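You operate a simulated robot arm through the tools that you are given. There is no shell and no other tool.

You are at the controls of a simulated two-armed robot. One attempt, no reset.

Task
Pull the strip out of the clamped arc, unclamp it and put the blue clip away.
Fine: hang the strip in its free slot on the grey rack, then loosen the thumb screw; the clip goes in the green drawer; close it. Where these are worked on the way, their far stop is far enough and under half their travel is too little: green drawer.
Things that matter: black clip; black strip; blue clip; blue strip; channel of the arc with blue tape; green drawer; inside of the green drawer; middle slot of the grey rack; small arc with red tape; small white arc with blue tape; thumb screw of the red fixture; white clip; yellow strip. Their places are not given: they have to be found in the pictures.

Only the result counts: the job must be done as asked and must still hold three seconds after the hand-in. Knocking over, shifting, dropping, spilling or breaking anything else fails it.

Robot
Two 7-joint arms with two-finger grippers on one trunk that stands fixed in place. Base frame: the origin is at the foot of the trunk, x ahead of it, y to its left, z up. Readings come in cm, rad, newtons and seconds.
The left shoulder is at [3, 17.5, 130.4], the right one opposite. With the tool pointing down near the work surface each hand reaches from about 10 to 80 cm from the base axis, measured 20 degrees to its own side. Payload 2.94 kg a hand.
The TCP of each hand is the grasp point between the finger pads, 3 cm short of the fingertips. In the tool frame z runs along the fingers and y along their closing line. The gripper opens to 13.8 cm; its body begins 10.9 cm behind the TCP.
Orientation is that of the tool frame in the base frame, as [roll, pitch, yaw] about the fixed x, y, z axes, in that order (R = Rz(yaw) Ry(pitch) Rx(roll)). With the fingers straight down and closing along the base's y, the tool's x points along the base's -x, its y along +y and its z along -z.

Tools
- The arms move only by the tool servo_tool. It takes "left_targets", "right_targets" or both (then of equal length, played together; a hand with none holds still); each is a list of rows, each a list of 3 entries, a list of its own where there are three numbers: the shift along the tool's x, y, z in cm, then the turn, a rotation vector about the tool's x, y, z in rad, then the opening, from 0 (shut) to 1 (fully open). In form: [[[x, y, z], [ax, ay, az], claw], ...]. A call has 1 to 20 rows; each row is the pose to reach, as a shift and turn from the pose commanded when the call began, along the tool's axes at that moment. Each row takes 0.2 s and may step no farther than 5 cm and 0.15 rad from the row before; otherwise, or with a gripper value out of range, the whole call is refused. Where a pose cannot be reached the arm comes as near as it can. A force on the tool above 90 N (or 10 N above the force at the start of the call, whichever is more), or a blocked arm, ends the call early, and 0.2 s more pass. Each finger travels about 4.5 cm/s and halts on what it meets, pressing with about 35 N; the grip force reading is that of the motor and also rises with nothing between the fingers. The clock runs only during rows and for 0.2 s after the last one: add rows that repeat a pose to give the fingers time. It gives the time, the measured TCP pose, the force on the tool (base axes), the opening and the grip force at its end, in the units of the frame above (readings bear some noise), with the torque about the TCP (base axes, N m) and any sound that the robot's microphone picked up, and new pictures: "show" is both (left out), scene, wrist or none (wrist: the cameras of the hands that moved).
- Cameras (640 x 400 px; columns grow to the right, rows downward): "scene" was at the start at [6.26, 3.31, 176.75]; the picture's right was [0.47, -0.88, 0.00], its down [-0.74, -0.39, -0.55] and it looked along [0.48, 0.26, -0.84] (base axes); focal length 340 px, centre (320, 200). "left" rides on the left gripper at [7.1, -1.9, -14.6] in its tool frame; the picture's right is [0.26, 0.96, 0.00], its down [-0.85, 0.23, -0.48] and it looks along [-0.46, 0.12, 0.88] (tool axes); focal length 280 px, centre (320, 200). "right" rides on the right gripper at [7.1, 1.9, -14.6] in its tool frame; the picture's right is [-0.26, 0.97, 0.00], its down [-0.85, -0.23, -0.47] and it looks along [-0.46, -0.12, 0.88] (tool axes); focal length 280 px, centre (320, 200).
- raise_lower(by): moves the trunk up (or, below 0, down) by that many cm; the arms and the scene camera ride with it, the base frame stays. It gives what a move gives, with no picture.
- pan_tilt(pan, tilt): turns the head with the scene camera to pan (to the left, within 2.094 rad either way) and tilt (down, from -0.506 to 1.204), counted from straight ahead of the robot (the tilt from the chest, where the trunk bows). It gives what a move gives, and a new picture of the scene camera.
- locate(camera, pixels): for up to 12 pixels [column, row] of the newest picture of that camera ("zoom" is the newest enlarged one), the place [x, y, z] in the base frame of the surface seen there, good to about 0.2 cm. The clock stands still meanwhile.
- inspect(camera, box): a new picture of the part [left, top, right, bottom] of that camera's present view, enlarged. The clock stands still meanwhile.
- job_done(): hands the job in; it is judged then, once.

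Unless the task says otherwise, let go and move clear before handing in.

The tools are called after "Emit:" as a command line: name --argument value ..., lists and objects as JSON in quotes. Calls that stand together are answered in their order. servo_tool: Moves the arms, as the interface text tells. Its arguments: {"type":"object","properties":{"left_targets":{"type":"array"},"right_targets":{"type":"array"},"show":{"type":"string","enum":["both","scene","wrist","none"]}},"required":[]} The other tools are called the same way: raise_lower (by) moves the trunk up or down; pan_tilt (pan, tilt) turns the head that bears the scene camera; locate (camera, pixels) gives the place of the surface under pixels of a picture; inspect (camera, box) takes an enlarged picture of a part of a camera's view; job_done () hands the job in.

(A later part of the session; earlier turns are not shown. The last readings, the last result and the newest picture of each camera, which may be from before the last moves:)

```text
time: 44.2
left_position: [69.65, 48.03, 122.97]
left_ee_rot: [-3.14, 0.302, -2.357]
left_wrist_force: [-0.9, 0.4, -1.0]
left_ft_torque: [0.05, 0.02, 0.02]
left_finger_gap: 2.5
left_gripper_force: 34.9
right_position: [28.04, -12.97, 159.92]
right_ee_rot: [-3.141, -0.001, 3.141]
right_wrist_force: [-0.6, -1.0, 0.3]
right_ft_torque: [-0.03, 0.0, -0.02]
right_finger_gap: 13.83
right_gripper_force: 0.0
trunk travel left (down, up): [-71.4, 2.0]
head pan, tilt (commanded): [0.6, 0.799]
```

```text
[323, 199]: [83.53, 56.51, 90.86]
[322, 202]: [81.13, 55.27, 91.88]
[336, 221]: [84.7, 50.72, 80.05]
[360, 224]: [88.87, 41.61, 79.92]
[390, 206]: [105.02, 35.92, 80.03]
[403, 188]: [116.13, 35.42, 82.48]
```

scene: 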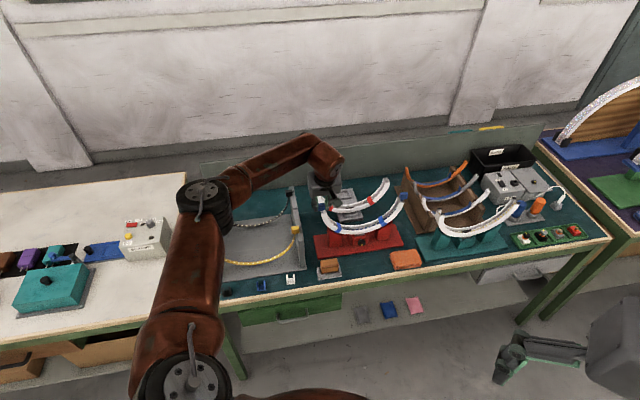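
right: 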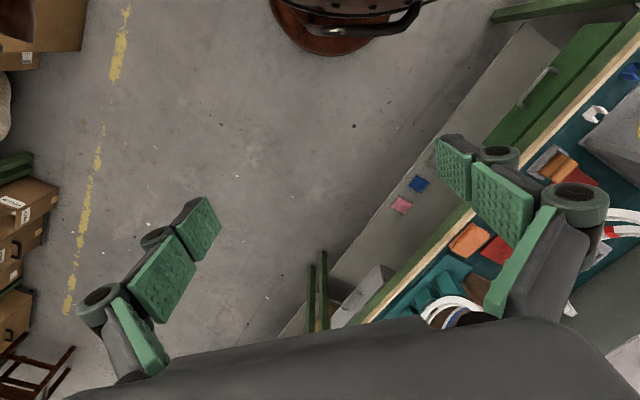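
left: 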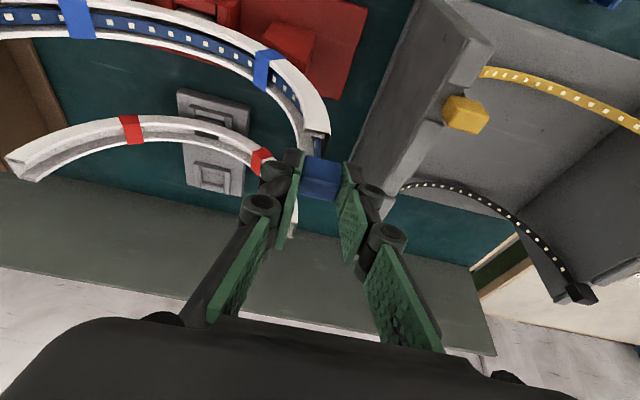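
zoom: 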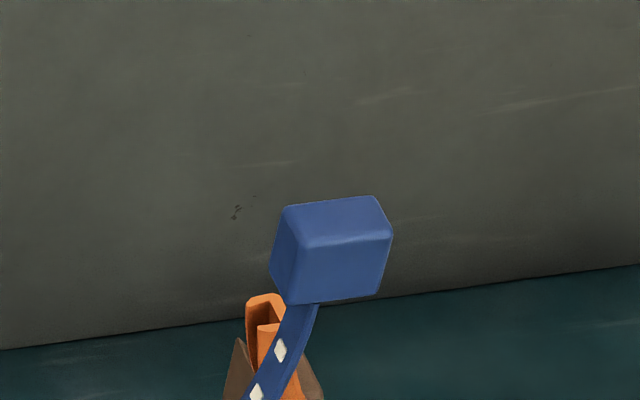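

Emit:
locate --camera "zoom" --pixels '[[306, 240], [386, 230], [373, 202], [290, 212], [305, 290], [375, 285], [340, 220], [340, 265]]'

Emit:
inspect --camera "left" --box '[270, 130, 370, 220]'

Emit:
locate --camera "zoom" --pixels '[[250, 220], [390, 255], [235, 280], [375, 310], [320, 260], [300, 180], [380, 190], [270, 140], [400, 170]]'

```text
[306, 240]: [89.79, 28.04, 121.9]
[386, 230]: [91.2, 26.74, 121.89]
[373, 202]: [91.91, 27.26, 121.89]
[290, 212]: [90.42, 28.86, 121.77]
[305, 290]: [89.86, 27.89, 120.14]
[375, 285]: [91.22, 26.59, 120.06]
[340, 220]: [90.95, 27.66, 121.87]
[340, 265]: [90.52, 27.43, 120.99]
```

```text
4.44 times, centred on (320, 175) of left
```

zoom: 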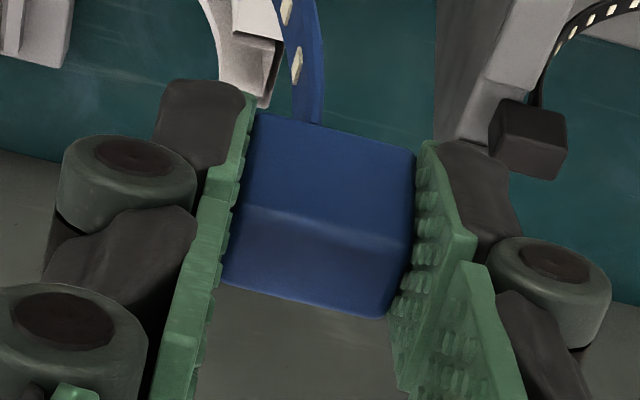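

```text
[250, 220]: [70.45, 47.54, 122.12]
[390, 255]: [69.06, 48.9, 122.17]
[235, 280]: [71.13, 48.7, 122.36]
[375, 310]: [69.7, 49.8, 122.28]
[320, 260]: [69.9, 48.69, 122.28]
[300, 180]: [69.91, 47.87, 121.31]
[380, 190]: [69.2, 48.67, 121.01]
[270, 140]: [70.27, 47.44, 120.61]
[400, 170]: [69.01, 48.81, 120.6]
```

Both blocks' front faces are at b≈83.29, so the strip is perfectly square with the bench. Now I'll measure notch edges and the black/yellow front faces again from this higher viewpoint for an exact target.

Emit:
inspect --camera "scene" --box '[270, 200, 320, 260]'

Emit:
locate --camera "zoom" --pixels '[[330, 140], [330, 160], [330, 180], [340, 120], [340, 200], [300, 90], [320, 300]]'

```text
6.67 times, centred on (295, 230) of scene
```

zoom: 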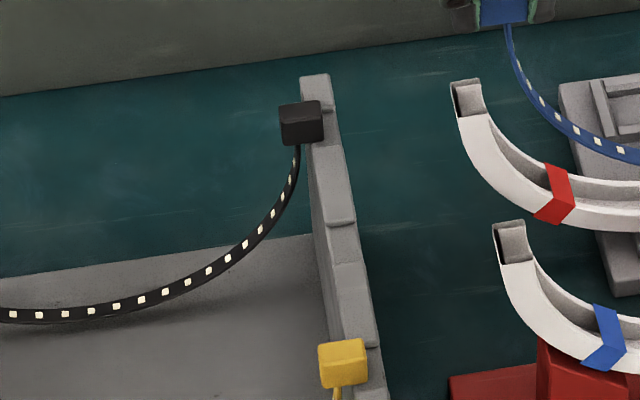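

```text
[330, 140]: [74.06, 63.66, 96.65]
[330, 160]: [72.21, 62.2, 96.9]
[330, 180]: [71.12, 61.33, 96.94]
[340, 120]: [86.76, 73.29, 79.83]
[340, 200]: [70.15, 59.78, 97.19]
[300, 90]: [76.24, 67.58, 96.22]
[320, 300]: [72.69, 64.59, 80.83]
```

Emit:
inspect --camera "scene" --box '[288, 222, 308, 258]'

Emit:
locate --camera "zoom" --pixels '[[330, 100], [330, 112], [330, 120], [330, 130], [330, 140], [330, 150], [330, 158], [330, 166], [330, 174], [345, 182], [345, 190], [345, 200]]'

```text
11.11 times, centred on (298, 240) of scene
```

zoom: 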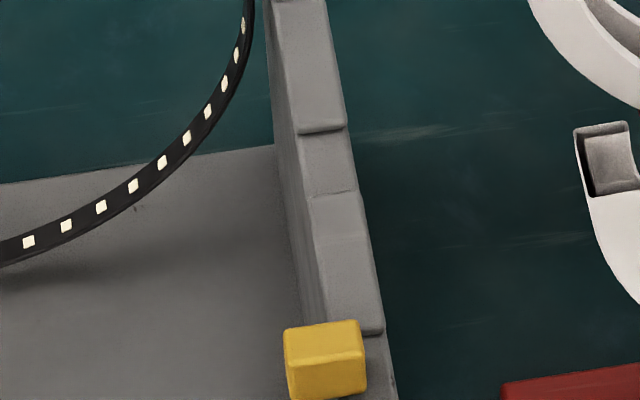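

```text
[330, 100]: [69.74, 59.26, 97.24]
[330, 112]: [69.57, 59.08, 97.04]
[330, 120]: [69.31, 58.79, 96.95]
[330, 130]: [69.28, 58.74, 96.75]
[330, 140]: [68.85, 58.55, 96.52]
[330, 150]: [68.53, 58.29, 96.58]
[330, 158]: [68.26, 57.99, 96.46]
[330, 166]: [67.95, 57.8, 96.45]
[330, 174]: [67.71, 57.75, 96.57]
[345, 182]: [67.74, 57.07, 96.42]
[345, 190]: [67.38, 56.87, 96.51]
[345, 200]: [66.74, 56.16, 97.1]
```

Middle notch spans b≈87.2–90.4; matching the black and yellow strips the blue blocks' front faces should end at b≈88.1, mid a≈-8.9. I'll carry the strip across (Δa≈-38.8, Δb≈+4.8) at this height, gently.

Emit:
servo_tool --left_targets '[[[-0.15, 1.2, 0.05], [0, 0, 0], 0.05], [[-0.43, 3.6, 0.13], [0, 0, 0], 0.05], [[-0.72, 6.1, 0.22], [0, 0, 0], 0.05], [[-1.03, 8.7, 0.32], [0, 0, 0], 0.05], [[-1.33, 11.3, 0.42], [0, 0, 0], 0.05], [[-1.64, 13.9, 0.51], [0, 0, 0], 0.05], [[-1.95, 16.5, 0.61], [0, 0, 0], 0.05], [[-2.25, 19.1, 0.7], [0, 0, 0], 0.05], [[-2.56, 21.7, 0.8], [0, 0, 0], 0.05], [[-2.87, 24.3, 0.89], [0, 0, 0], 0.05], [[-3.17, 26.9, 0.99], [0, 0, 0], 0.05], [[-3.48, 29.5, 1.09], [0, 0, 0], 0.05], [[-3.79, 32.1, 1.18], [0, 0, 0], 0.05], [[-4.09, 34.7, 1.28], [0, 0, 0], 0.05], [[-4.39, 37.2, 1.37], [0, 0, 0], 0.05], [[-4.58, 38.83, 1.43], [0, 0, 0], 0.05], [[-4.58, 38.83, 1.43], [0, 0, 0], 0.05], [[-4.58, 38.83, 1.43], [0, 0, 0], 0.05]]' --show "both"

```text
time: 48.0
left_position: [45.73, 78.98, 122.93]
left_ee_rot: [-3.139, 0.302, -2.356]
left_wrist_force: [0.6, -0.6, -0.7]
left_ft_torque: [0.06, 0.01, -0.02]
left_finger_gap: 2.5
left_gripper_force: 35.3
right_position: [28.1, -12.8, 159.86]
right_ee_rot: [3.142, 0.0, -3.141]
right_wrist_force: [-0.2, 0.1, 0.1]
right_ft_torque: [0.03, -0.01, 0.01]
right_finger_gap: 13.8
right_gripper_force: 0.0
trunk travel left (down, up): [-71.4, 2.0]
head pan, tilt (commanded): [0.6, 0.799]
```

scene: 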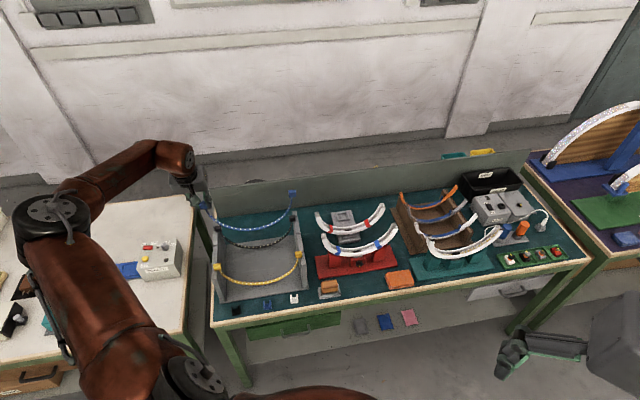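
left: 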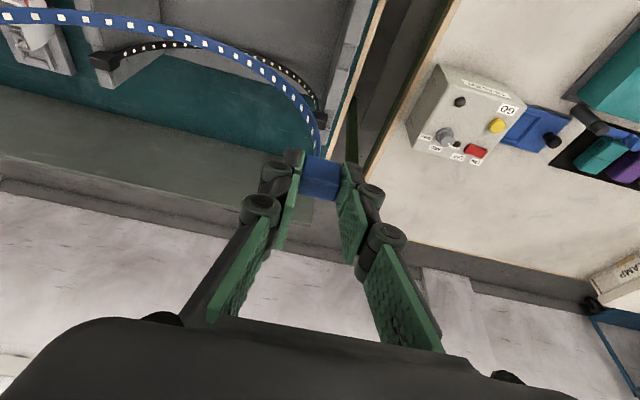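

The strip is above the rack. I'll measure both blocks before lowering.

Emit:
inspect --camera "scene" --box '[276, 180, 308, 206]'

Emit:
locate --camera "zoom" --pixels '[[320, 180], [290, 180], [350, 175], [300, 165], [345, 160], [300, 210], [350, 205], [320, 200]]'

Emit:
inspect --camera "left" --box '[270, 130, 370, 220]'

Emit:
locate --camera "zoom" --pixels '[[250, 220], [390, 255], [235, 280], [375, 310], [320, 260], [300, 180], [380, 190], [270, 140], [400, 170]]'

```text
15.38 times, centred on (292, 193) of scene
```

zoom: 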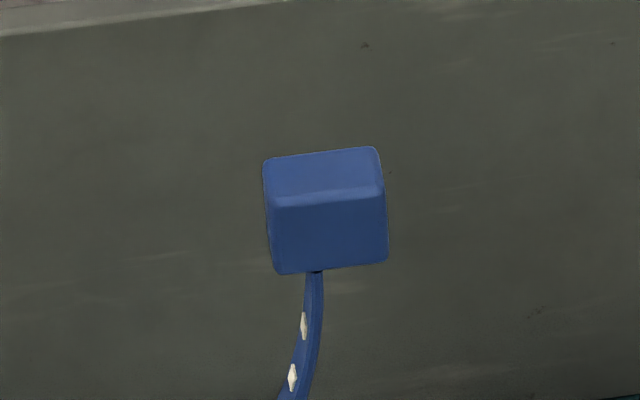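

```text
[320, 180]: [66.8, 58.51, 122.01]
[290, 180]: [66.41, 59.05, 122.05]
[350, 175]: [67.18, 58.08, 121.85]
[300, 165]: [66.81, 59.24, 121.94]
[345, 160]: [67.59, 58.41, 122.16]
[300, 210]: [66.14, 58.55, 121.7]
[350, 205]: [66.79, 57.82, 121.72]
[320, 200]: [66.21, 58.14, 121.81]
```

```text
4.44 times, centred on (320, 175) of left
```

zoom: 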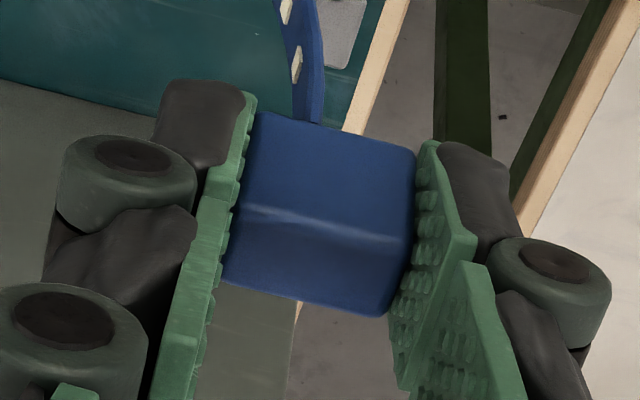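

```text
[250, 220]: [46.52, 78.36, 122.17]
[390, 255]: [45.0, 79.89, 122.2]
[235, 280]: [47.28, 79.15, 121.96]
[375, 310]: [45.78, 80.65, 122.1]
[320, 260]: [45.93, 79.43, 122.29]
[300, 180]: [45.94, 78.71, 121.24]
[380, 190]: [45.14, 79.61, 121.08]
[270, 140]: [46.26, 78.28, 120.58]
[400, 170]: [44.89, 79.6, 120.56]
```

Both front faces are at b≈88.1 and the midpoint at a≈-8.87 – right on target. I'll lower the trunk by 20 cm.

Emit:
raise_lower --by -20

Emit:
inspect --camera "scene" --box '[150, 120, 330, 240]'

Emit:
inspect --camera "left" --box '[240, 100, 420, 220]'

```text
time: 50.1
left_position: [45.56, 79.02, 103.01]
left_ee_rot: [-3.141, 0.302, -2.357]
left_wrist_force: [0.1, -0.7, 0.0]
left_ft_torque: [0.05, 0.06, -0.02]
left_finger_gap: 2.48
left_gripper_force: 35.0
right_position: [28.18, -12.96, 140.03]
right_ee_rot: [3.14, 0.0, 3.141]
right_wrist_force: [0.4, 0.3, -0.1]
right_ft_torque: [-0.01, -0.03, -0.01]
right_finger_gap: 13.81
right_gripper_force: 0.0
trunk travel left (down, up): [-51.4, 22.0]
head pan, tilt (commanded): [0.6, 0.799]
```

```text
3.33 times, centred on (240, 180) of scene
```

zoom: 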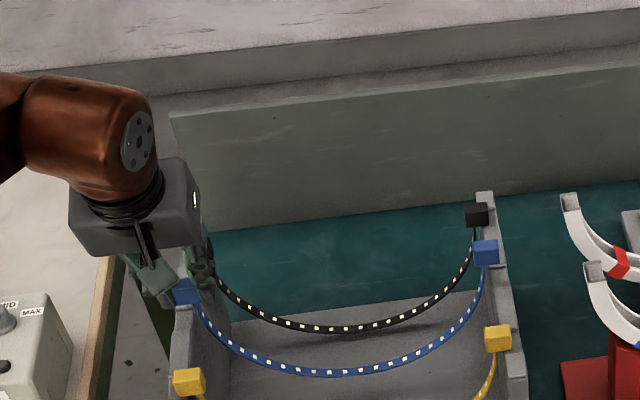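

```text
3.33 times, centred on (330, 160) of left
```

zoom: 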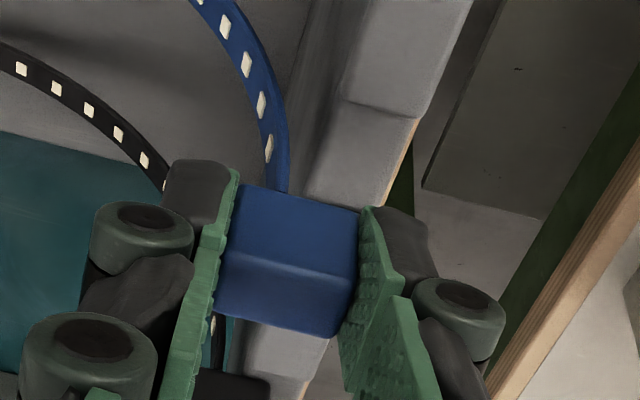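

Nicely aligned above the middle notches. I'll lower a further 2.5 cm with the arm and check both ends.

Emit:
servo_tool --left_targets '[[[0.25, 0, 0.8], [0, 0, 0], 0.05], [[0.5, 0, 1.6], [0, 0, 0], 0.05], [[0.74, 0, 2.39], [0, 0, 0], 0.05], [[0.74, 0, 2.39], [0, 0, 0], 0.05]]' --show "none"

Emit:
inspect --camera "scene" --box '[276, 176, 316, 216]'

Emit:
locate --camera "zoom" --pixels '[[295, 210], [275, 205], [300, 195], [320, 195], [290, 230], [310, 235]]'

Emit:
inspect --camera "left" --box '[240, 100, 420, 220]'

```text
time: 51.1
left_position: [45.66, 79.02, 100.51]
left_ee_rot: [-3.139, 0.303, -2.357]
left_wrist_force: [-0.1, -0.1, -0.5]
left_ft_torque: [0.08, 0.03, 0.0]
left_finger_gap: 2.49
left_gripper_force: 35.2
right_position: [28.16, -12.84, 139.91]
right_ee_rot: [-3.141, 0.0, 3.142]
right_wrist_force: [-0.2, -0.1, -0.1]
right_ft_torque: [-0.01, -0.03, -0.03]
right_finger_gap: 13.8
right_gripper_force: 0.0
trunk travel left (down, up): [-51.4, 22.0]
head pan, tilt (commanded): [0.6, 0.799]
```

```text
10.00 times, centred on (296, 196) of scene
```

zoom: 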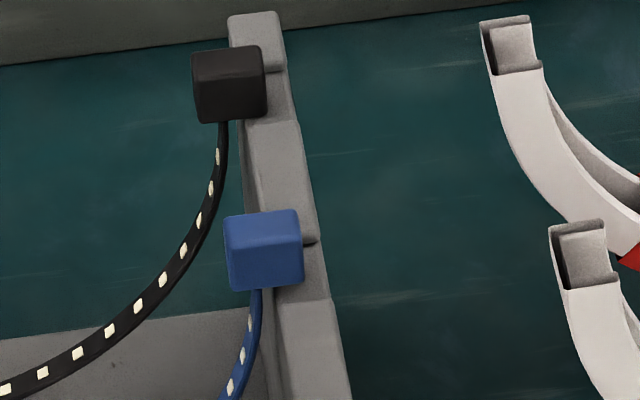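

```text
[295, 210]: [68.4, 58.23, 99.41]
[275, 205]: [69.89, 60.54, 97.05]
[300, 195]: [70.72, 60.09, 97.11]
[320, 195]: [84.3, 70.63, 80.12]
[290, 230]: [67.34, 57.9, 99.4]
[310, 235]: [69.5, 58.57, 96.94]
```

```text
3.33 times, centred on (330, 160) of left
```

zoom: 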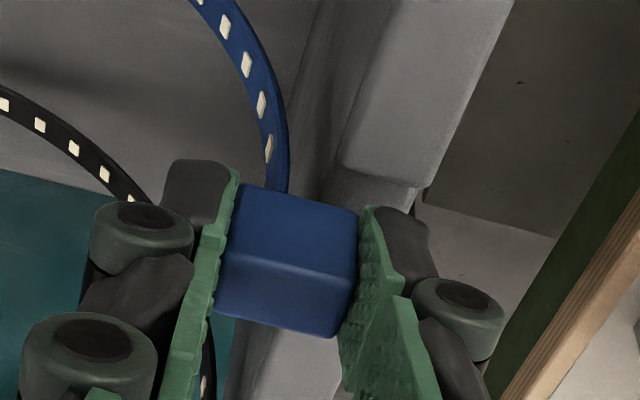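

Right block top is at z=99.4, about 0.45 cm above seating. I'll lower 0.5 cm slowly.

Emit:
servo_tool --left_targets '[[[0.05, 0, 0.16], [0, 0, 0], 0.05], [[0.1, 0, 0.32], [0, 0, 0], 0.05], [[0.15, 0, 0.48], [0, 0, 0], 0.05], [[0.15, 0, 0.48], [0, 0, 0], 0.05]]' --show "none"

Emit:
inspect --camera "scene" --box '[276, 176, 316, 216]'

Emit:
locate --camera "zoom" --pixels '[[290, 225], [250, 230], [270, 225], [270, 260], [245, 270], [290, 265]]'

Emit:
inspect --camera "left" --box '[270, 130, 370, 220]'

Emit:
locate --camera "zoom" --pixels '[[250, 220], [390, 255], [320, 260], [300, 180], [380, 190], [330, 110], [415, 150]]'

```text
time: 52.1
left_position: [45.74, 79.01, 99.97]
left_ee_rot: [-3.14, 0.302, -2.357]
left_wrist_force: [-0.3, -0.4, -1.0]
left_ft_torque: [0.02, 0.03, 0.03]
left_finger_gap: 2.49
left_gripper_force: 34.6
right_position: [28.12, -13.03, 139.84]
right_ee_rot: [3.141, 0.002, -3.141]
right_wrist_force: [0.2, -0.1, 0.7]
right_ft_torque: [0.02, 0.01, -0.02]
right_finger_gap: 13.8
right_gripper_force: 0.0
trunk travel left (down, up): [-51.4, 22.0]
head pan, tilt (commanded): [0.6, 0.799]
```

```text
10.00 times, centred on (296, 196) of scene
```

zoom: 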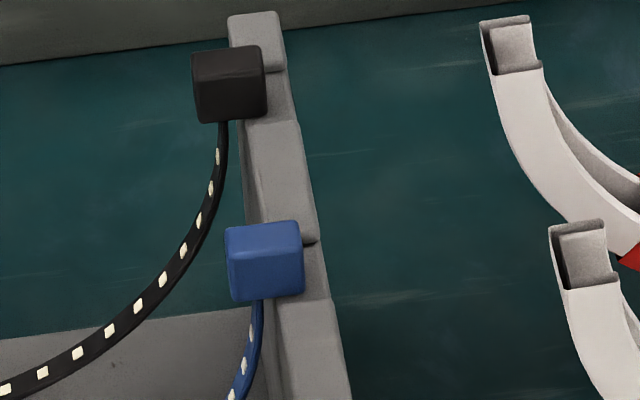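

```text
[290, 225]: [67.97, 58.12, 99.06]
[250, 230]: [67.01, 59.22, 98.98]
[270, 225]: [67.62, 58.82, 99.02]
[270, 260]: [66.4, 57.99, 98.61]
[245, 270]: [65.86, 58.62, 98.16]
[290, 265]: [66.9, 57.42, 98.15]
```

```text
4.44 times, centred on (320, 175) of left
```

zoom: 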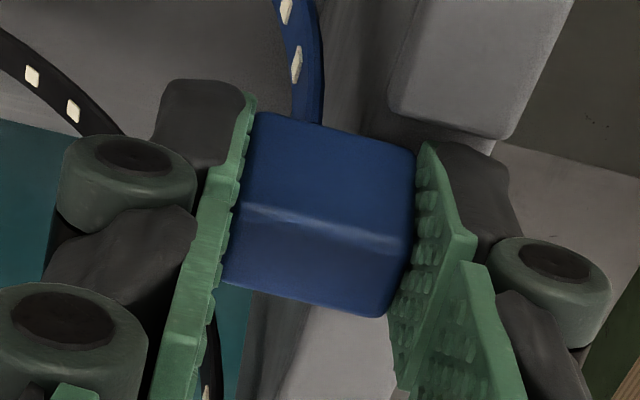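

```text
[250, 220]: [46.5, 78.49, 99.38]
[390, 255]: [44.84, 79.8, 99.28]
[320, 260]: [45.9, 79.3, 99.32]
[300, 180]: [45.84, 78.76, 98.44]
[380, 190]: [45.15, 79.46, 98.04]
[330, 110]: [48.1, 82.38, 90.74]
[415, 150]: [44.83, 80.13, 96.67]
```

Right end is essentially seated (z=99.02), left is ~0.35 cm above. I'll lower another 0.3 cm.

Emit:
servo_tool --left_targets '[[[0.045, 0, 0.14], [0, 0, 0], 0.05], [[0.09, 0, 0.29], [0, 0, 0], 0.05], [[0.09, 0, 0.29], [0, 0, 0], 0.05]]' --show "none"

Emit:
inspect --camera "left" --box '[270, 130, 370, 220]'

Emit:
locate --camera "zoom" --pixels '[[250, 220], [390, 255], [320, 260], [300, 180], [380, 190], [244, 100], [425, 148]]'

Emit:
inspect --camera "scene" --box '[170, 176, 330, 256]'

```text
time: 53.0
left_position: [45.6, 78.94, 99.83]
left_ee_rot: [-3.14, 0.303, -2.357]
left_wrist_force: [0.2, -0.8, 3.4]
left_ft_torque: [0.01, -0.02, 0.03]
left_finger_gap: 2.5
left_gripper_force: 35.0
right_position: [28.06, -12.94, 139.94]
right_ee_rot: [3.14, 0.0, 3.141]
right_wrist_force: [-0.5, -0.6, -0.5]
right_ft_torque: [0.0, 0.03, -0.01]
right_finger_gap: 13.79
right_gripper_force: 0.1
trunk travel left (down, up): [-51.4, 22.0]
head pan, tilt (commanded): [0.6, 0.799]
```

```text
4.44 times, centred on (320, 175) of left
```

zoom: 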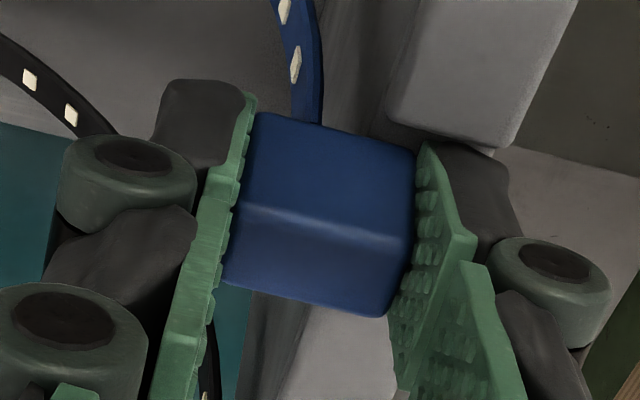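

```text
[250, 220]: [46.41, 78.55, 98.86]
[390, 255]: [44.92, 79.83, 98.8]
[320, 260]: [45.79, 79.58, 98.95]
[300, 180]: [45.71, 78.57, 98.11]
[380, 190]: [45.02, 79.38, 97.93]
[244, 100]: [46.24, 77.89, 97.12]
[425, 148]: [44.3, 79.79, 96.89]
```

```text
4.00 times, centred on (250, 216) of scene
```

zoom: 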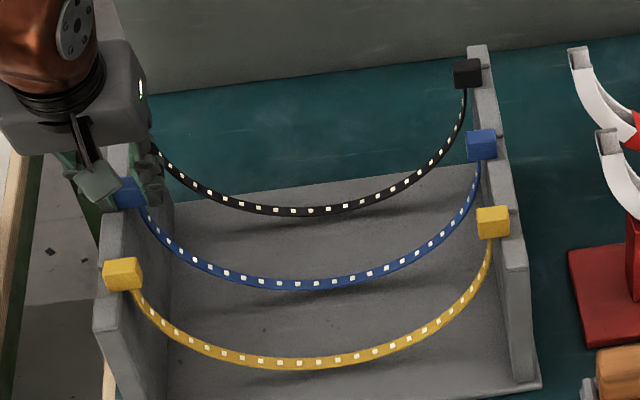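

Force rose to 3.4 N and the left block top reads 98.9 – both ends are seated. I'll open the fingers a little and rise straight up.

Emit:
servo_tool --left_targets '[[[0, 0, 0], [0, 0, 0], 0.2], [[0, 0, 0], [0, 0, 0], 0.25], [[0, 0, 0], [0, 0, 0], 0.32], [[0, 0, 0], [0, 0, 0], 0.32], [[-0.3, 0, -0.95], [0, 0, 0], 0.32], [[-0.6, 0, -1.91], [0, 0, 0], 0.32], [[-1.2, 0, -3.82], [0, 0, 0], 0.32], [[-2.1, 0, -6.7], [0, 0, 0], 0.32], [[-3.0, 0, -9.55], [0, 0, 0], 0.32]]' --show "both"

Emit:
inspect --camera "scene" --box '[170, 166, 330, 256]'

Emit:
inspect --camera "left" --box '[200, 40, 440, 200]'

```text
time: 55.0
left_position: [45.75, 78.98, 109.82]
left_ee_rot: [-3.139, 0.303, -2.356]
left_wrist_force: [-0.3, -0.1, -0.3]
left_ft_torque: [0.02, 0.02, -0.03]
left_finger_gap: 4.42
left_gripper_force: 0.1
right_position: [28.06, -12.92, 139.91]
right_ee_rot: [3.139, 0.0, 3.141]
right_wrist_force: [0.1, -0.3, -0.4]
right_ft_torque: [0.01, -0.03, -0.02]
right_finger_gap: 13.79
right_gripper_force: 0.0
trunk travel left (down, up): [-51.4, 22.0]
head pan, tilt (commanded): [0.6, 0.799]
```

scene: 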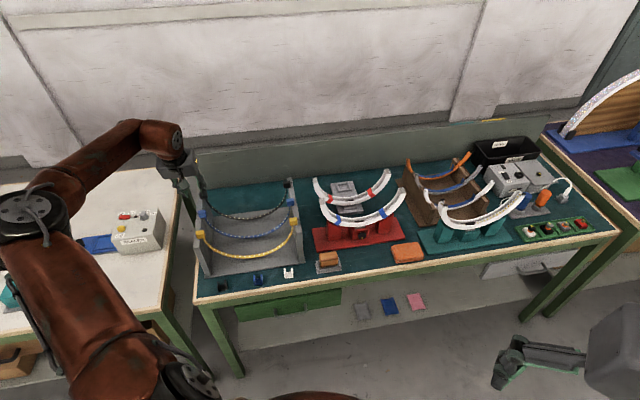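
left: 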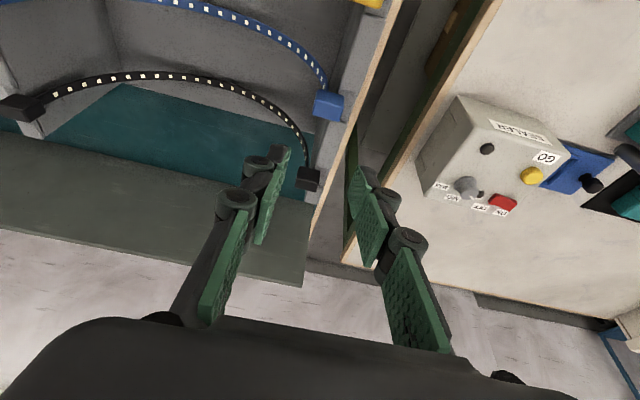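

```text
4.00 times, centred on (250, 211) of scene
```

zoom: 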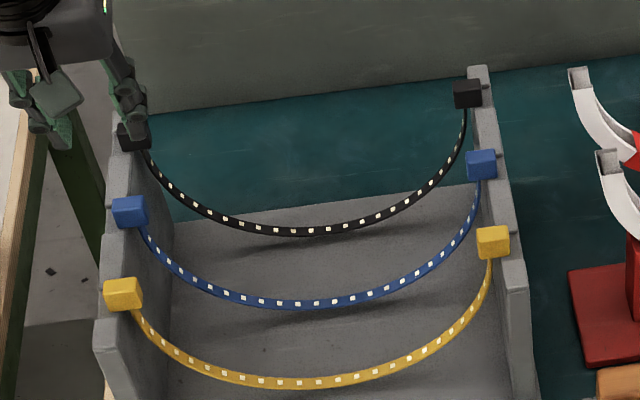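

```text
2.50 times, centred on (320, 120) of left
```

zoom: 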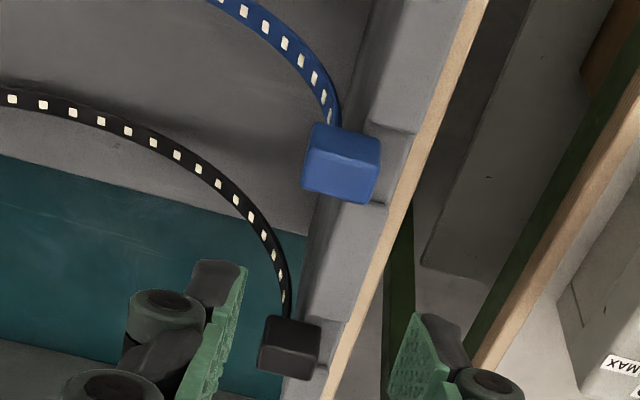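

The blue strip now hangs in the middle slot between black and yellow. Next is the thumb screw: I'll measure the knob while raising the left hand clear.

Emit:
servo_tool --left_targets '[[[-1.2, 0, -3.82], [0, 0, 0], 0.32], [[-1.2, -4, -3.82], [0, 0, 0], 0.32], [[2, -8, -5], [0, 0, 0], 0.32], [[6, -12, -6], [0, 0, 0], 0.32], [[10, -16, -7], [0, 0, 0], 0.32], [[14, -19, -8], [0, 0, 0], 0.32], [[18, -19, -9], [0, 0, 0], 0.32]]' --show "scene"

Emit:
inspect --camera "scene" --box '[325, 210, 385, 250]'

```text
refused: row 3 steps farther than a row can; nothing moved
```

```text
10.00 times, centred on (355, 230) of scene
```

zoom: 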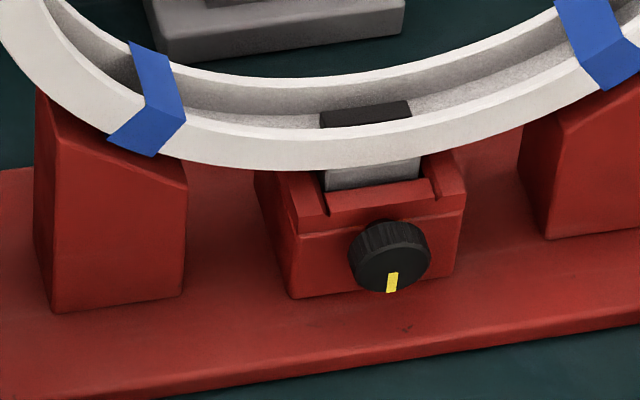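

Emit:
locate --camera "zoom" --pixels '[[385, 265], [392, 282], [388, 235], [355, 260], [425, 255], [405, 282], [370, 285], [320, 255], [445, 240], [320, 280], [390, 225], [330, 205]]'

Emit:
servo_tool --left_targets '[[[-1.2, 0, -3.82], [0, 0, 0], 0.32], [[0, -3, -4.5], [0, 0, 0], 0.32], [[3, -6, -5], [0, 0, 0], 0.32], [[6, -9, -5.5], [0, 0, 0], 0.32], [[9.5, -12, -6], [0, 0, 0], 0.32], [[13, -15, -6.5], [0, 0, 0], 0.32], [[16.5, -17, -7], [0, 0, 0], 0.32]]' --show "scene"

```text
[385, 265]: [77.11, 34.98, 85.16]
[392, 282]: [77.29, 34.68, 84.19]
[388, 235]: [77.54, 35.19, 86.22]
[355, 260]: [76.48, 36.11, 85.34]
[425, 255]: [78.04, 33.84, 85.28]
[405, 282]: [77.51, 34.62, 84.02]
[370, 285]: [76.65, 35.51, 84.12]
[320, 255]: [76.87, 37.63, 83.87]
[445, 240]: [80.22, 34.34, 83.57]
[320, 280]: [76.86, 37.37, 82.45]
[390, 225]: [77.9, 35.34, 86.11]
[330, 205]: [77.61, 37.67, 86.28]
```

```text
time: 56.5
left_position: [44.7, 54.27, 111.7]
left_ee_rot: [-3.137, 0.304, -2.357]
left_wrist_force: [0.1, -0.9, -1.0]
left_ft_torque: [0.04, 0.0, 0.01]
left_finger_gap: 4.43
left_gripper_force: 0.0
right_position: [28.19, -13.11, 139.86]
right_ee_rot: [3.14, -0.001, -3.14]
right_wrist_force: [0.2, 0.1, -0.1]
right_ft_torque: [0.04, 0.01, 0.01]
right_finger_gap: 13.77
right_gripper_force: 0.1
trunk travel left (down, up): [-51.4, 22.0]
head pan, tilt (commanded): [0.6, 0.799]
```

scene: 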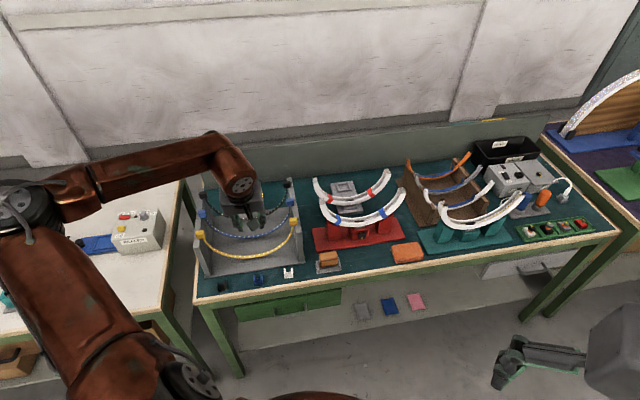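

The knob's face centre is about a=29.9, b=79.2, z=85.1, its axis along the bench depth, body face at b≈81. I'll bring the left hand in front of it, pitching the hand to about 1.05 rad from vertical.

Emit:
servo_tool --left_targets '[[[0.42, -4.08, -0.13], [0, -0.083, 0], 0.4], [[0.85, -8.16, -0.26], [0, -0.166, 0], 0.4], [[1.27, -12.24, -0.4], [0, -0.249, 0], 0.4], [[1.7, -16.31, -0.53], [0, -0.332, 0], 0.4], [[2.12, -20.4, -0.66], [0, -0.415, 0], 0.4], [[2.55, -24.5, -0.79], [0, -0.498, 0], 0.4], [[2.97, -28.5, -0.93], [0, -0.581, 0], 0.4], [[3.4, -32.6, -1.06], [0, -0.664, 0], 0.4], [[3.82, -36.7, -1.19], [0, -0.747, 0], 0.4], [[3.82, -36.7, -1.19], [0, -0.747, 0], 0.4]]' --show "both"

```text
time: 58.8
left_position: [67.98, 25.68, 111.57]
left_ee_rot: [-3.136, 1.05, -2.351]
left_wrist_force: [0.1, 0.1, 0.4]
left_ft_torque: [-0.05, 0.03, -0.04]
left_finger_gap: 5.52
left_gripper_force: 0.1
right_position: [28.08, -12.86, 139.88]
right_ee_rot: [3.14, 0.0, 3.141]
right_wrist_force: [-0.1, -0.2, 0.6]
right_ft_torque: [-0.06, -0.04, -0.01]
right_finger_gap: 13.83
right_gripper_force: 0.1
trunk travel left (down, up): [-51.4, 22.0]
head pan, tilt (commanded): [0.6, 0.799]
```

scene: 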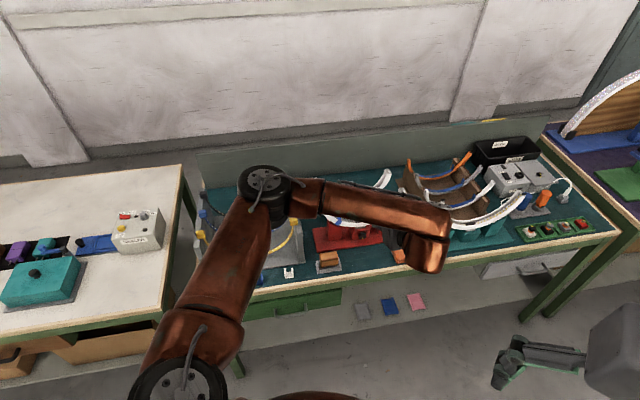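
left: 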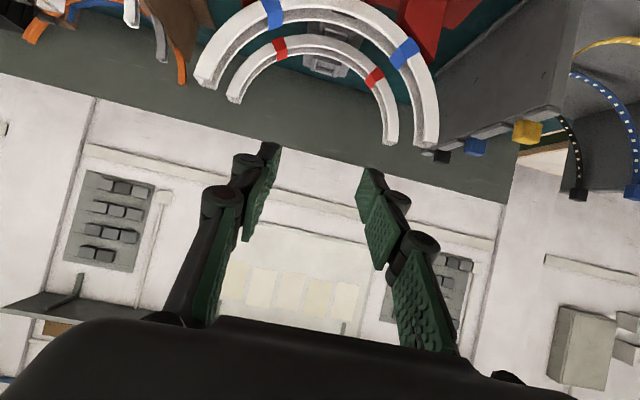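

The hand is in front of the knob at a≈29.9. Before lowering the trunk I'll check how high the elbow and forearm are over the rack.

Emit:
locate --camera "scene" --pixels '[[265, 182], [285, 205], [250, 215], [310, 205], [330, 210], [400, 225], [430, 260], [330, 190], [225, 260], [210, 320]]'

```text
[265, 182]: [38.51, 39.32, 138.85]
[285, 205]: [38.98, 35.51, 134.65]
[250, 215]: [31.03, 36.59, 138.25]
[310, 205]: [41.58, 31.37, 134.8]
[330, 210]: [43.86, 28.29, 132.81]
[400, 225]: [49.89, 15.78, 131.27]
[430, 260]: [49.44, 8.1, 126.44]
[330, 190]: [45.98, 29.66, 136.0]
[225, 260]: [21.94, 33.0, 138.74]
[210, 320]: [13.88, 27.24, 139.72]
```

Elbow and forearm are in front of the bench at z≈130, so lowering is safe. I'll lower the trunk 15 cm.

Emit:
raise_lower --by -15

Emit:
inspect --camera "left" --box '[160, 0, 520, 220]'

```text
time: 60.5
left_position: [68.09, 25.62, 96.68]
left_ee_rot: [-3.138, 1.052, -2.353]
left_wrist_force: [0.5, 0.0, 0.9]
left_ft_torque: [0.02, -0.01, -0.01]
left_finger_gap: 5.53
left_gripper_force: 0.1
right_position: [28.05, -12.99, 124.95]
right_ee_rot: [3.137, 0.001, -3.14]
right_wrist_force: [0.0, 0.3, 0.2]
right_ft_torque: [0.0, 0.02, 0.01]
right_finger_gap: 13.8
right_gripper_force: 0.1
trunk travel left (down, up): [-36.4, 37.0]
head pan, tilt (commanded): [0.6, 0.799]
```

```text
1.78 times, centred on (340, 110) of left
```

zoom: 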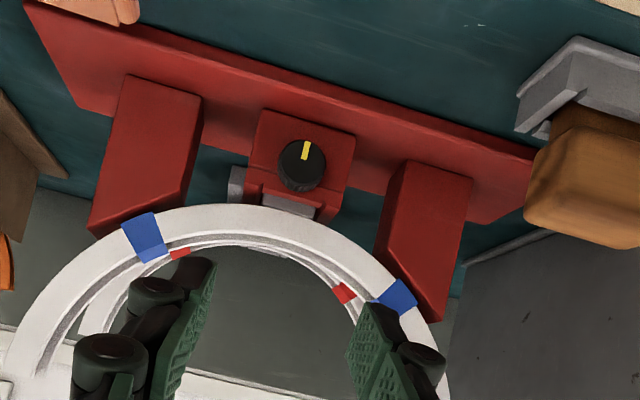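

The wrist camera sees the knob at (302,165) in the zoom. I'll measure it precisely.

Emit:
inspect --camera "left" --box '[290, 55, 370, 130]'

Emit:
locate --camera "zoom" --pixels '[[320, 200], [300, 200], [340, 200], [320, 170], [320, 230], [260, 200], [380, 200], [300, 270], [250, 120], [400, 140], [320, 150]]'

```text
5.33 times, centred on (330, 92) of left
```

zoom: 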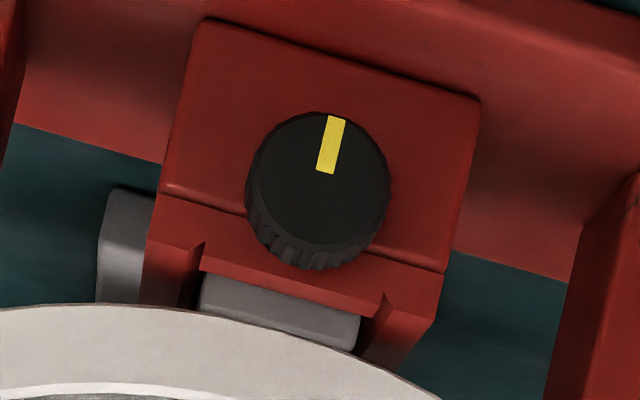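

```text
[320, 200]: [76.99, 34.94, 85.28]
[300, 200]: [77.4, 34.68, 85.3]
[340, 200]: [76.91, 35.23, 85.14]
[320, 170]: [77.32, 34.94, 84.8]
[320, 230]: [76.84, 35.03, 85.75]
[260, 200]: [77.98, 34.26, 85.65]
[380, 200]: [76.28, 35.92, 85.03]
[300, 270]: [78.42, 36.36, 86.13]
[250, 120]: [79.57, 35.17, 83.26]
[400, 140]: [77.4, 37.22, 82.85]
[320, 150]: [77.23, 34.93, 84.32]
```

Knob axis is at a≈29.8, z≈85.0, knob b 79.2–81.1. I'll move to a standoff 5 cm back along the approach with the hand pitched to 1.2 rad.

Emit:
servo_tool --left_targets '[[[1.1, 0.06, 2.65], [0, -0.05, 0], 0.4], [[2.2, 0.12, 5.3], [0, -0.1, 0], 0.4], [[3.3, 0.18, 7.95], [0, -0.148, 0], 0.4], [[4.36, 0.23, 10.59], [0, -0.148, 0], 0.4], [[4.36, 0.23, 10.59], [0, -0.148, 0], 0.4]]' --show "wrist"

Emit:
inspect --camera "left" --box '[220, 60, 420, 200]'

```text
time: 61.7
left_position: [72.94, 30.73, 87.49]
left_ee_rot: [-3.137, 1.198, -2.351]
left_wrist_force: [-0.9, 0.3, -0.1]
left_ft_torque: [0.01, -0.02, 0.03]
left_finger_gap: 5.51
left_gripper_force: 0.0
right_position: [28.12, -12.98, 124.96]
right_ee_rot: [3.139, -0.002, -3.141]
right_wrist_force: [-0.3, 0.4, -0.2]
right_ft_torque: [-0.04, -0.03, -0.03]
right_finger_gap: 13.82
right_gripper_force: 0.1
trunk travel left (down, up): [-36.4, 37.0]
head pan, tilt (commanded): [0.6, 0.799]
```

left: 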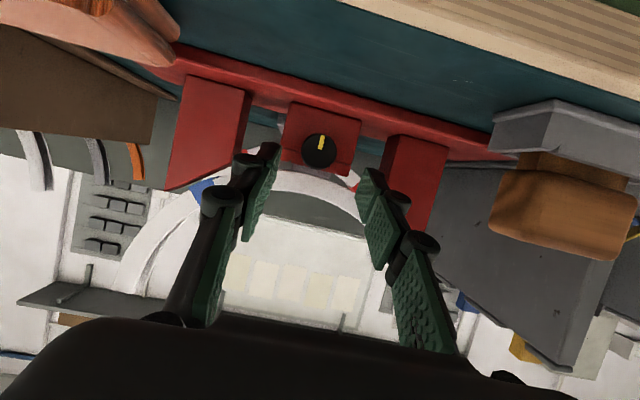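

```text
2.86 times, centred on (320, 130) of left
```

zoom: 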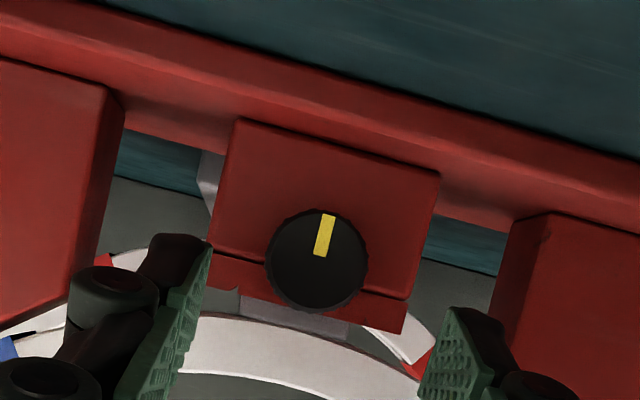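

Aligned with the knob between the fingers. I'll advance 4.7 cm along the approach axis and check.

Emit:
servo_tool --left_targets '[[[0, 0.04, 1.6], [0, 0, 0], 0.4], [[0, 0.04, 3.2], [0, 0, 0], 0.4], [[0, 0.04, 4.6], [0, 0, 0], 0.4], [[0, 0.04, 4.6], [0, 0, 0], 0.4]]' --show "wrist"

Emit:
inspect --camera "left" --box '[240, 90, 400, 200]'

Emit:
locate --camera "left" --pixels '[[277, 147], [276, 150], [266, 145], [367, 173], [372, 172], [320, 152], [320, 142], [310, 150], [330, 150]]'

```text
time: 62.7
left_position: [75.89, 33.8, 85.93]
left_ee_rot: [-3.139, 1.199, -2.356]
left_wrist_force: [0.6, 0.4, -0.5]
left_ft_torque: [0.04, -0.04, 0.0]
left_finger_gap: 5.54
left_gripper_force: 0.0
right_position: [28.1, -12.93, 124.98]
right_ee_rot: [3.14, -0.002, 3.141]
right_wrist_force: [-0.1, -0.9, -0.2]
right_ft_torque: [0.06, 0.02, -0.01]
right_finger_gap: 13.81
right_gripper_force: 0.0
trunk travel left (down, up): [-36.4, 37.0]
head pan, tilt (commanded): [0.6, 0.799]
```

left: 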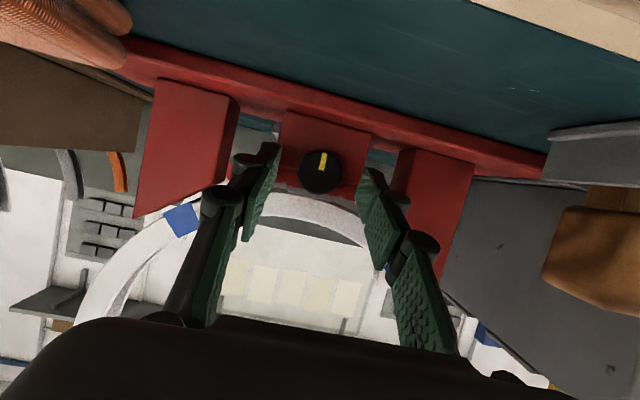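

```text
3.64 times, centred on (320, 145) of left
```

zoom: 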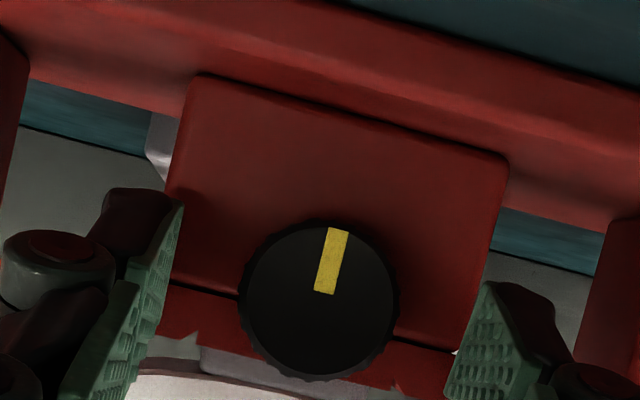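

```text
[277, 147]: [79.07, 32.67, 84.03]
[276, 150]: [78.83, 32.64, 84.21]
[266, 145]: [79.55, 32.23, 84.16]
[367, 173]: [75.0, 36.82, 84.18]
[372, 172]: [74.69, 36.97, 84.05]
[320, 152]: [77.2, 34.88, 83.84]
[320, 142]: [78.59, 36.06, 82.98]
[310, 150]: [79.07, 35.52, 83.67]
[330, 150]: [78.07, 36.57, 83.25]
```

Tips reach only ~0.3–0.7 cm past the knob face; I'll advance another 1.0 cm, then close on the knob.

Emit:
servo_tool --left_targets '[[[0, 0, 0.5], [0, 0, 0], 0.4], [[0, 0, 1.0], [0, 0, 0], 0.4], [[0, 0, 1.0], [0, 0, 0], 0.25], [[0, 0, 1.0], [0, 0, 0], 0.15], [[0, 0, 1.0], [0, 0, 0], 0.05], [[0, 0, 1.0], [0, 0, 0], 0.05], [[0, 0, 1.0], [0, 0, 0], 0.05]]' --show "wrist"

Emit:
inspect --camera "left" --box '[240, 100, 400, 210]'

```text
time: 64.3
left_position: [76.41, 33.85, 85.51]
left_ee_rot: [-3.139, 1.195, -2.359]
left_wrist_force: [-32.7, -23.0, -0.3]
left_ft_torque: [0.14, -0.33, 0.41]
left_finger_gap: 2.66
left_gripper_force: 44.7
right_position: [27.86, -13.16, 124.87]
right_ee_rot: [3.138, 0.002, 3.142]
right_wrist_force: [0.3, -0.9, -0.5]
right_ft_torque: [0.02, 0.0, 0.0]
right_finger_gap: 13.8
right_gripper_force: 0.1
trunk travel left (down, up): [-36.4, 37.0]
head pan, tilt (commanded): [0.6, 0.799]
```

left: 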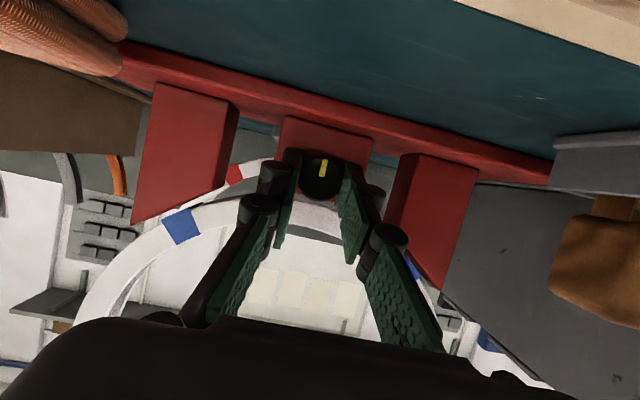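

```text
3.64 times, centred on (320, 155) of left
```

zoom: 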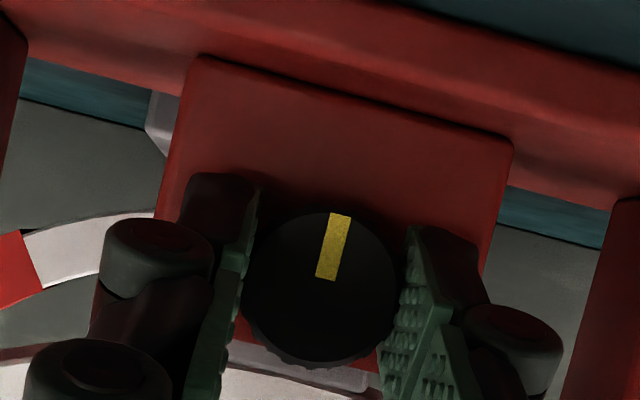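

The force reading (-33,-23 N) shows the tips are pressing on the fixture face. I'll back off slightly at once while keeping hold of the knob.

Emit:
servo_tool --left_targets '[[[0, 0, -0.4], [0, 0, 0], 0.05], [[0, 0, -0.75], [0, 0, 0], 0.05], [[0, 0, -0.75], [0, 0, 0], 0.05]]' --show "none"

Emit:
inspect --camera "left" --box '[240, 100, 400, 210]'

Emit:
inspect --camera "scene" --box '[290, 160, 450, 260]'

```text
time: 65.1
left_position: [76.32, 33.87, 85.65]
left_ee_rot: [-3.14, 1.196, -2.355]
left_wrist_force: [2.9, -7.2, -16.4]
left_ft_torque: [-0.48, 0.3, -0.12]
left_finger_gap: 2.61
left_gripper_force: 44.7
right_position: [28.41, -12.9, 124.85]
right_ee_rot: [3.141, -0.003, -3.14]
right_wrist_force: [0.3, -0.9, 0.5]
right_ft_torque: [0.02, 0.0, -0.03]
right_finger_gap: 13.81
right_gripper_force: 0.0
trunk travel left (down, up): [-36.4, 37.0]
head pan, tilt (commanded): [0.6, 0.799]
```

```text
3.64 times, centred on (320, 155) of left
```

zoom: 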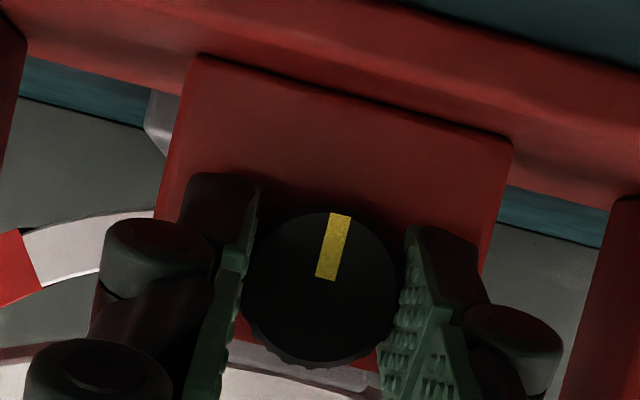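

```text
4.00 times, centred on (370, 210) of scene
```

zoom: 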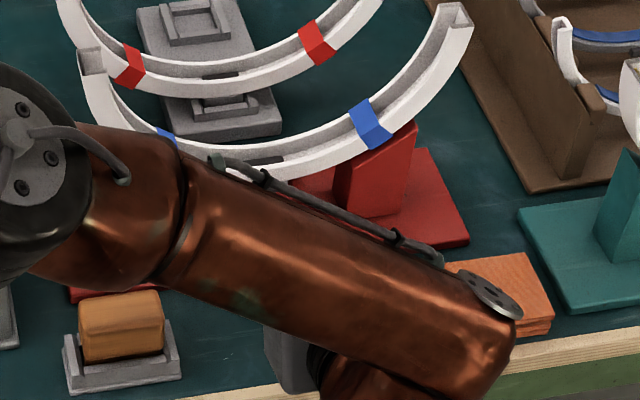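

The knob's true centre appears ~0.25 cm further right. I'll relax the offset, then turn counter-clockwise (as seen from the front) about the knob axis by 0.6 rad.

Emit:
servo_tool --left_targets '[[[0.19, -0.25, 0.07], [0, 0, 0], 0.05], [[0.19, -0.25, 0.07], [0, 0, 0], 0.05], [[0.2, -0.15, 0.07], [0.043, 0, -0.112], 0.05], [[0.21, -0.06, 0.08], [0.087, 0, -0.224], 0.05], [[0.23, 0.04, 0.09], [0.13, 0, -0.336], 0.05], [[0.27, 0.12, 0.1], [0.174, 0, -0.447], 0.05], [[0.32, 0.2, 0.12], [0.217, 0, -0.559], 0.05], [[0.32, 0.2, 0.12], [0.217, 0, -0.559], 0.05]]' --show "wrist"

Emit:
inspect --camera "left" --box '[240, 100, 400, 210]'

```text
time: 66.9
left_position: [75.96, 34.13, 85.39]
left_ee_rot: [-2.059, 0.875, -1.389]
left_wrist_force: [1.7, 4.5, -0.9]
left_ft_torque: [0.19, -0.17, 0.22]
left_finger_gap: 2.64
left_gripper_force: 44.9
right_position: [28.18, -12.9, 124.89]
right_ee_rot: [3.14, -0.002, -3.141]
right_wrist_force: [0.5, -0.1, 0.8]
right_ft_torque: [-0.02, -0.02, 0.01]
right_finger_gap: 13.8
right_gripper_force: 0.0
trunk travel left (down, up): [-36.4, 37.0]
head pan, tilt (commanded): [0.6, 0.799]
```

left: 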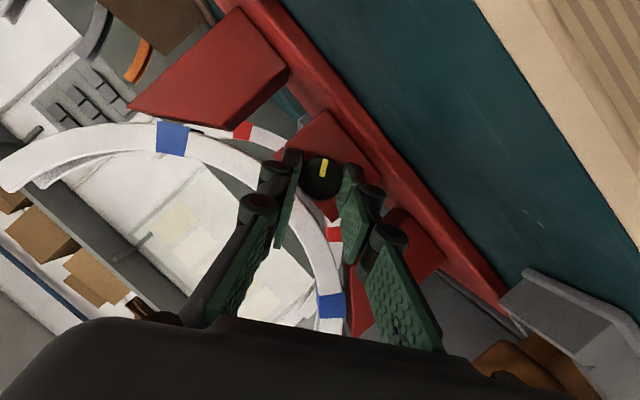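

```text
3.64 times, centred on (320, 155) of left
```

zoom: 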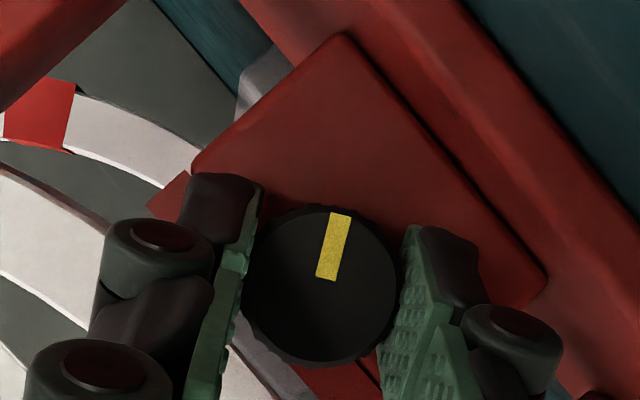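

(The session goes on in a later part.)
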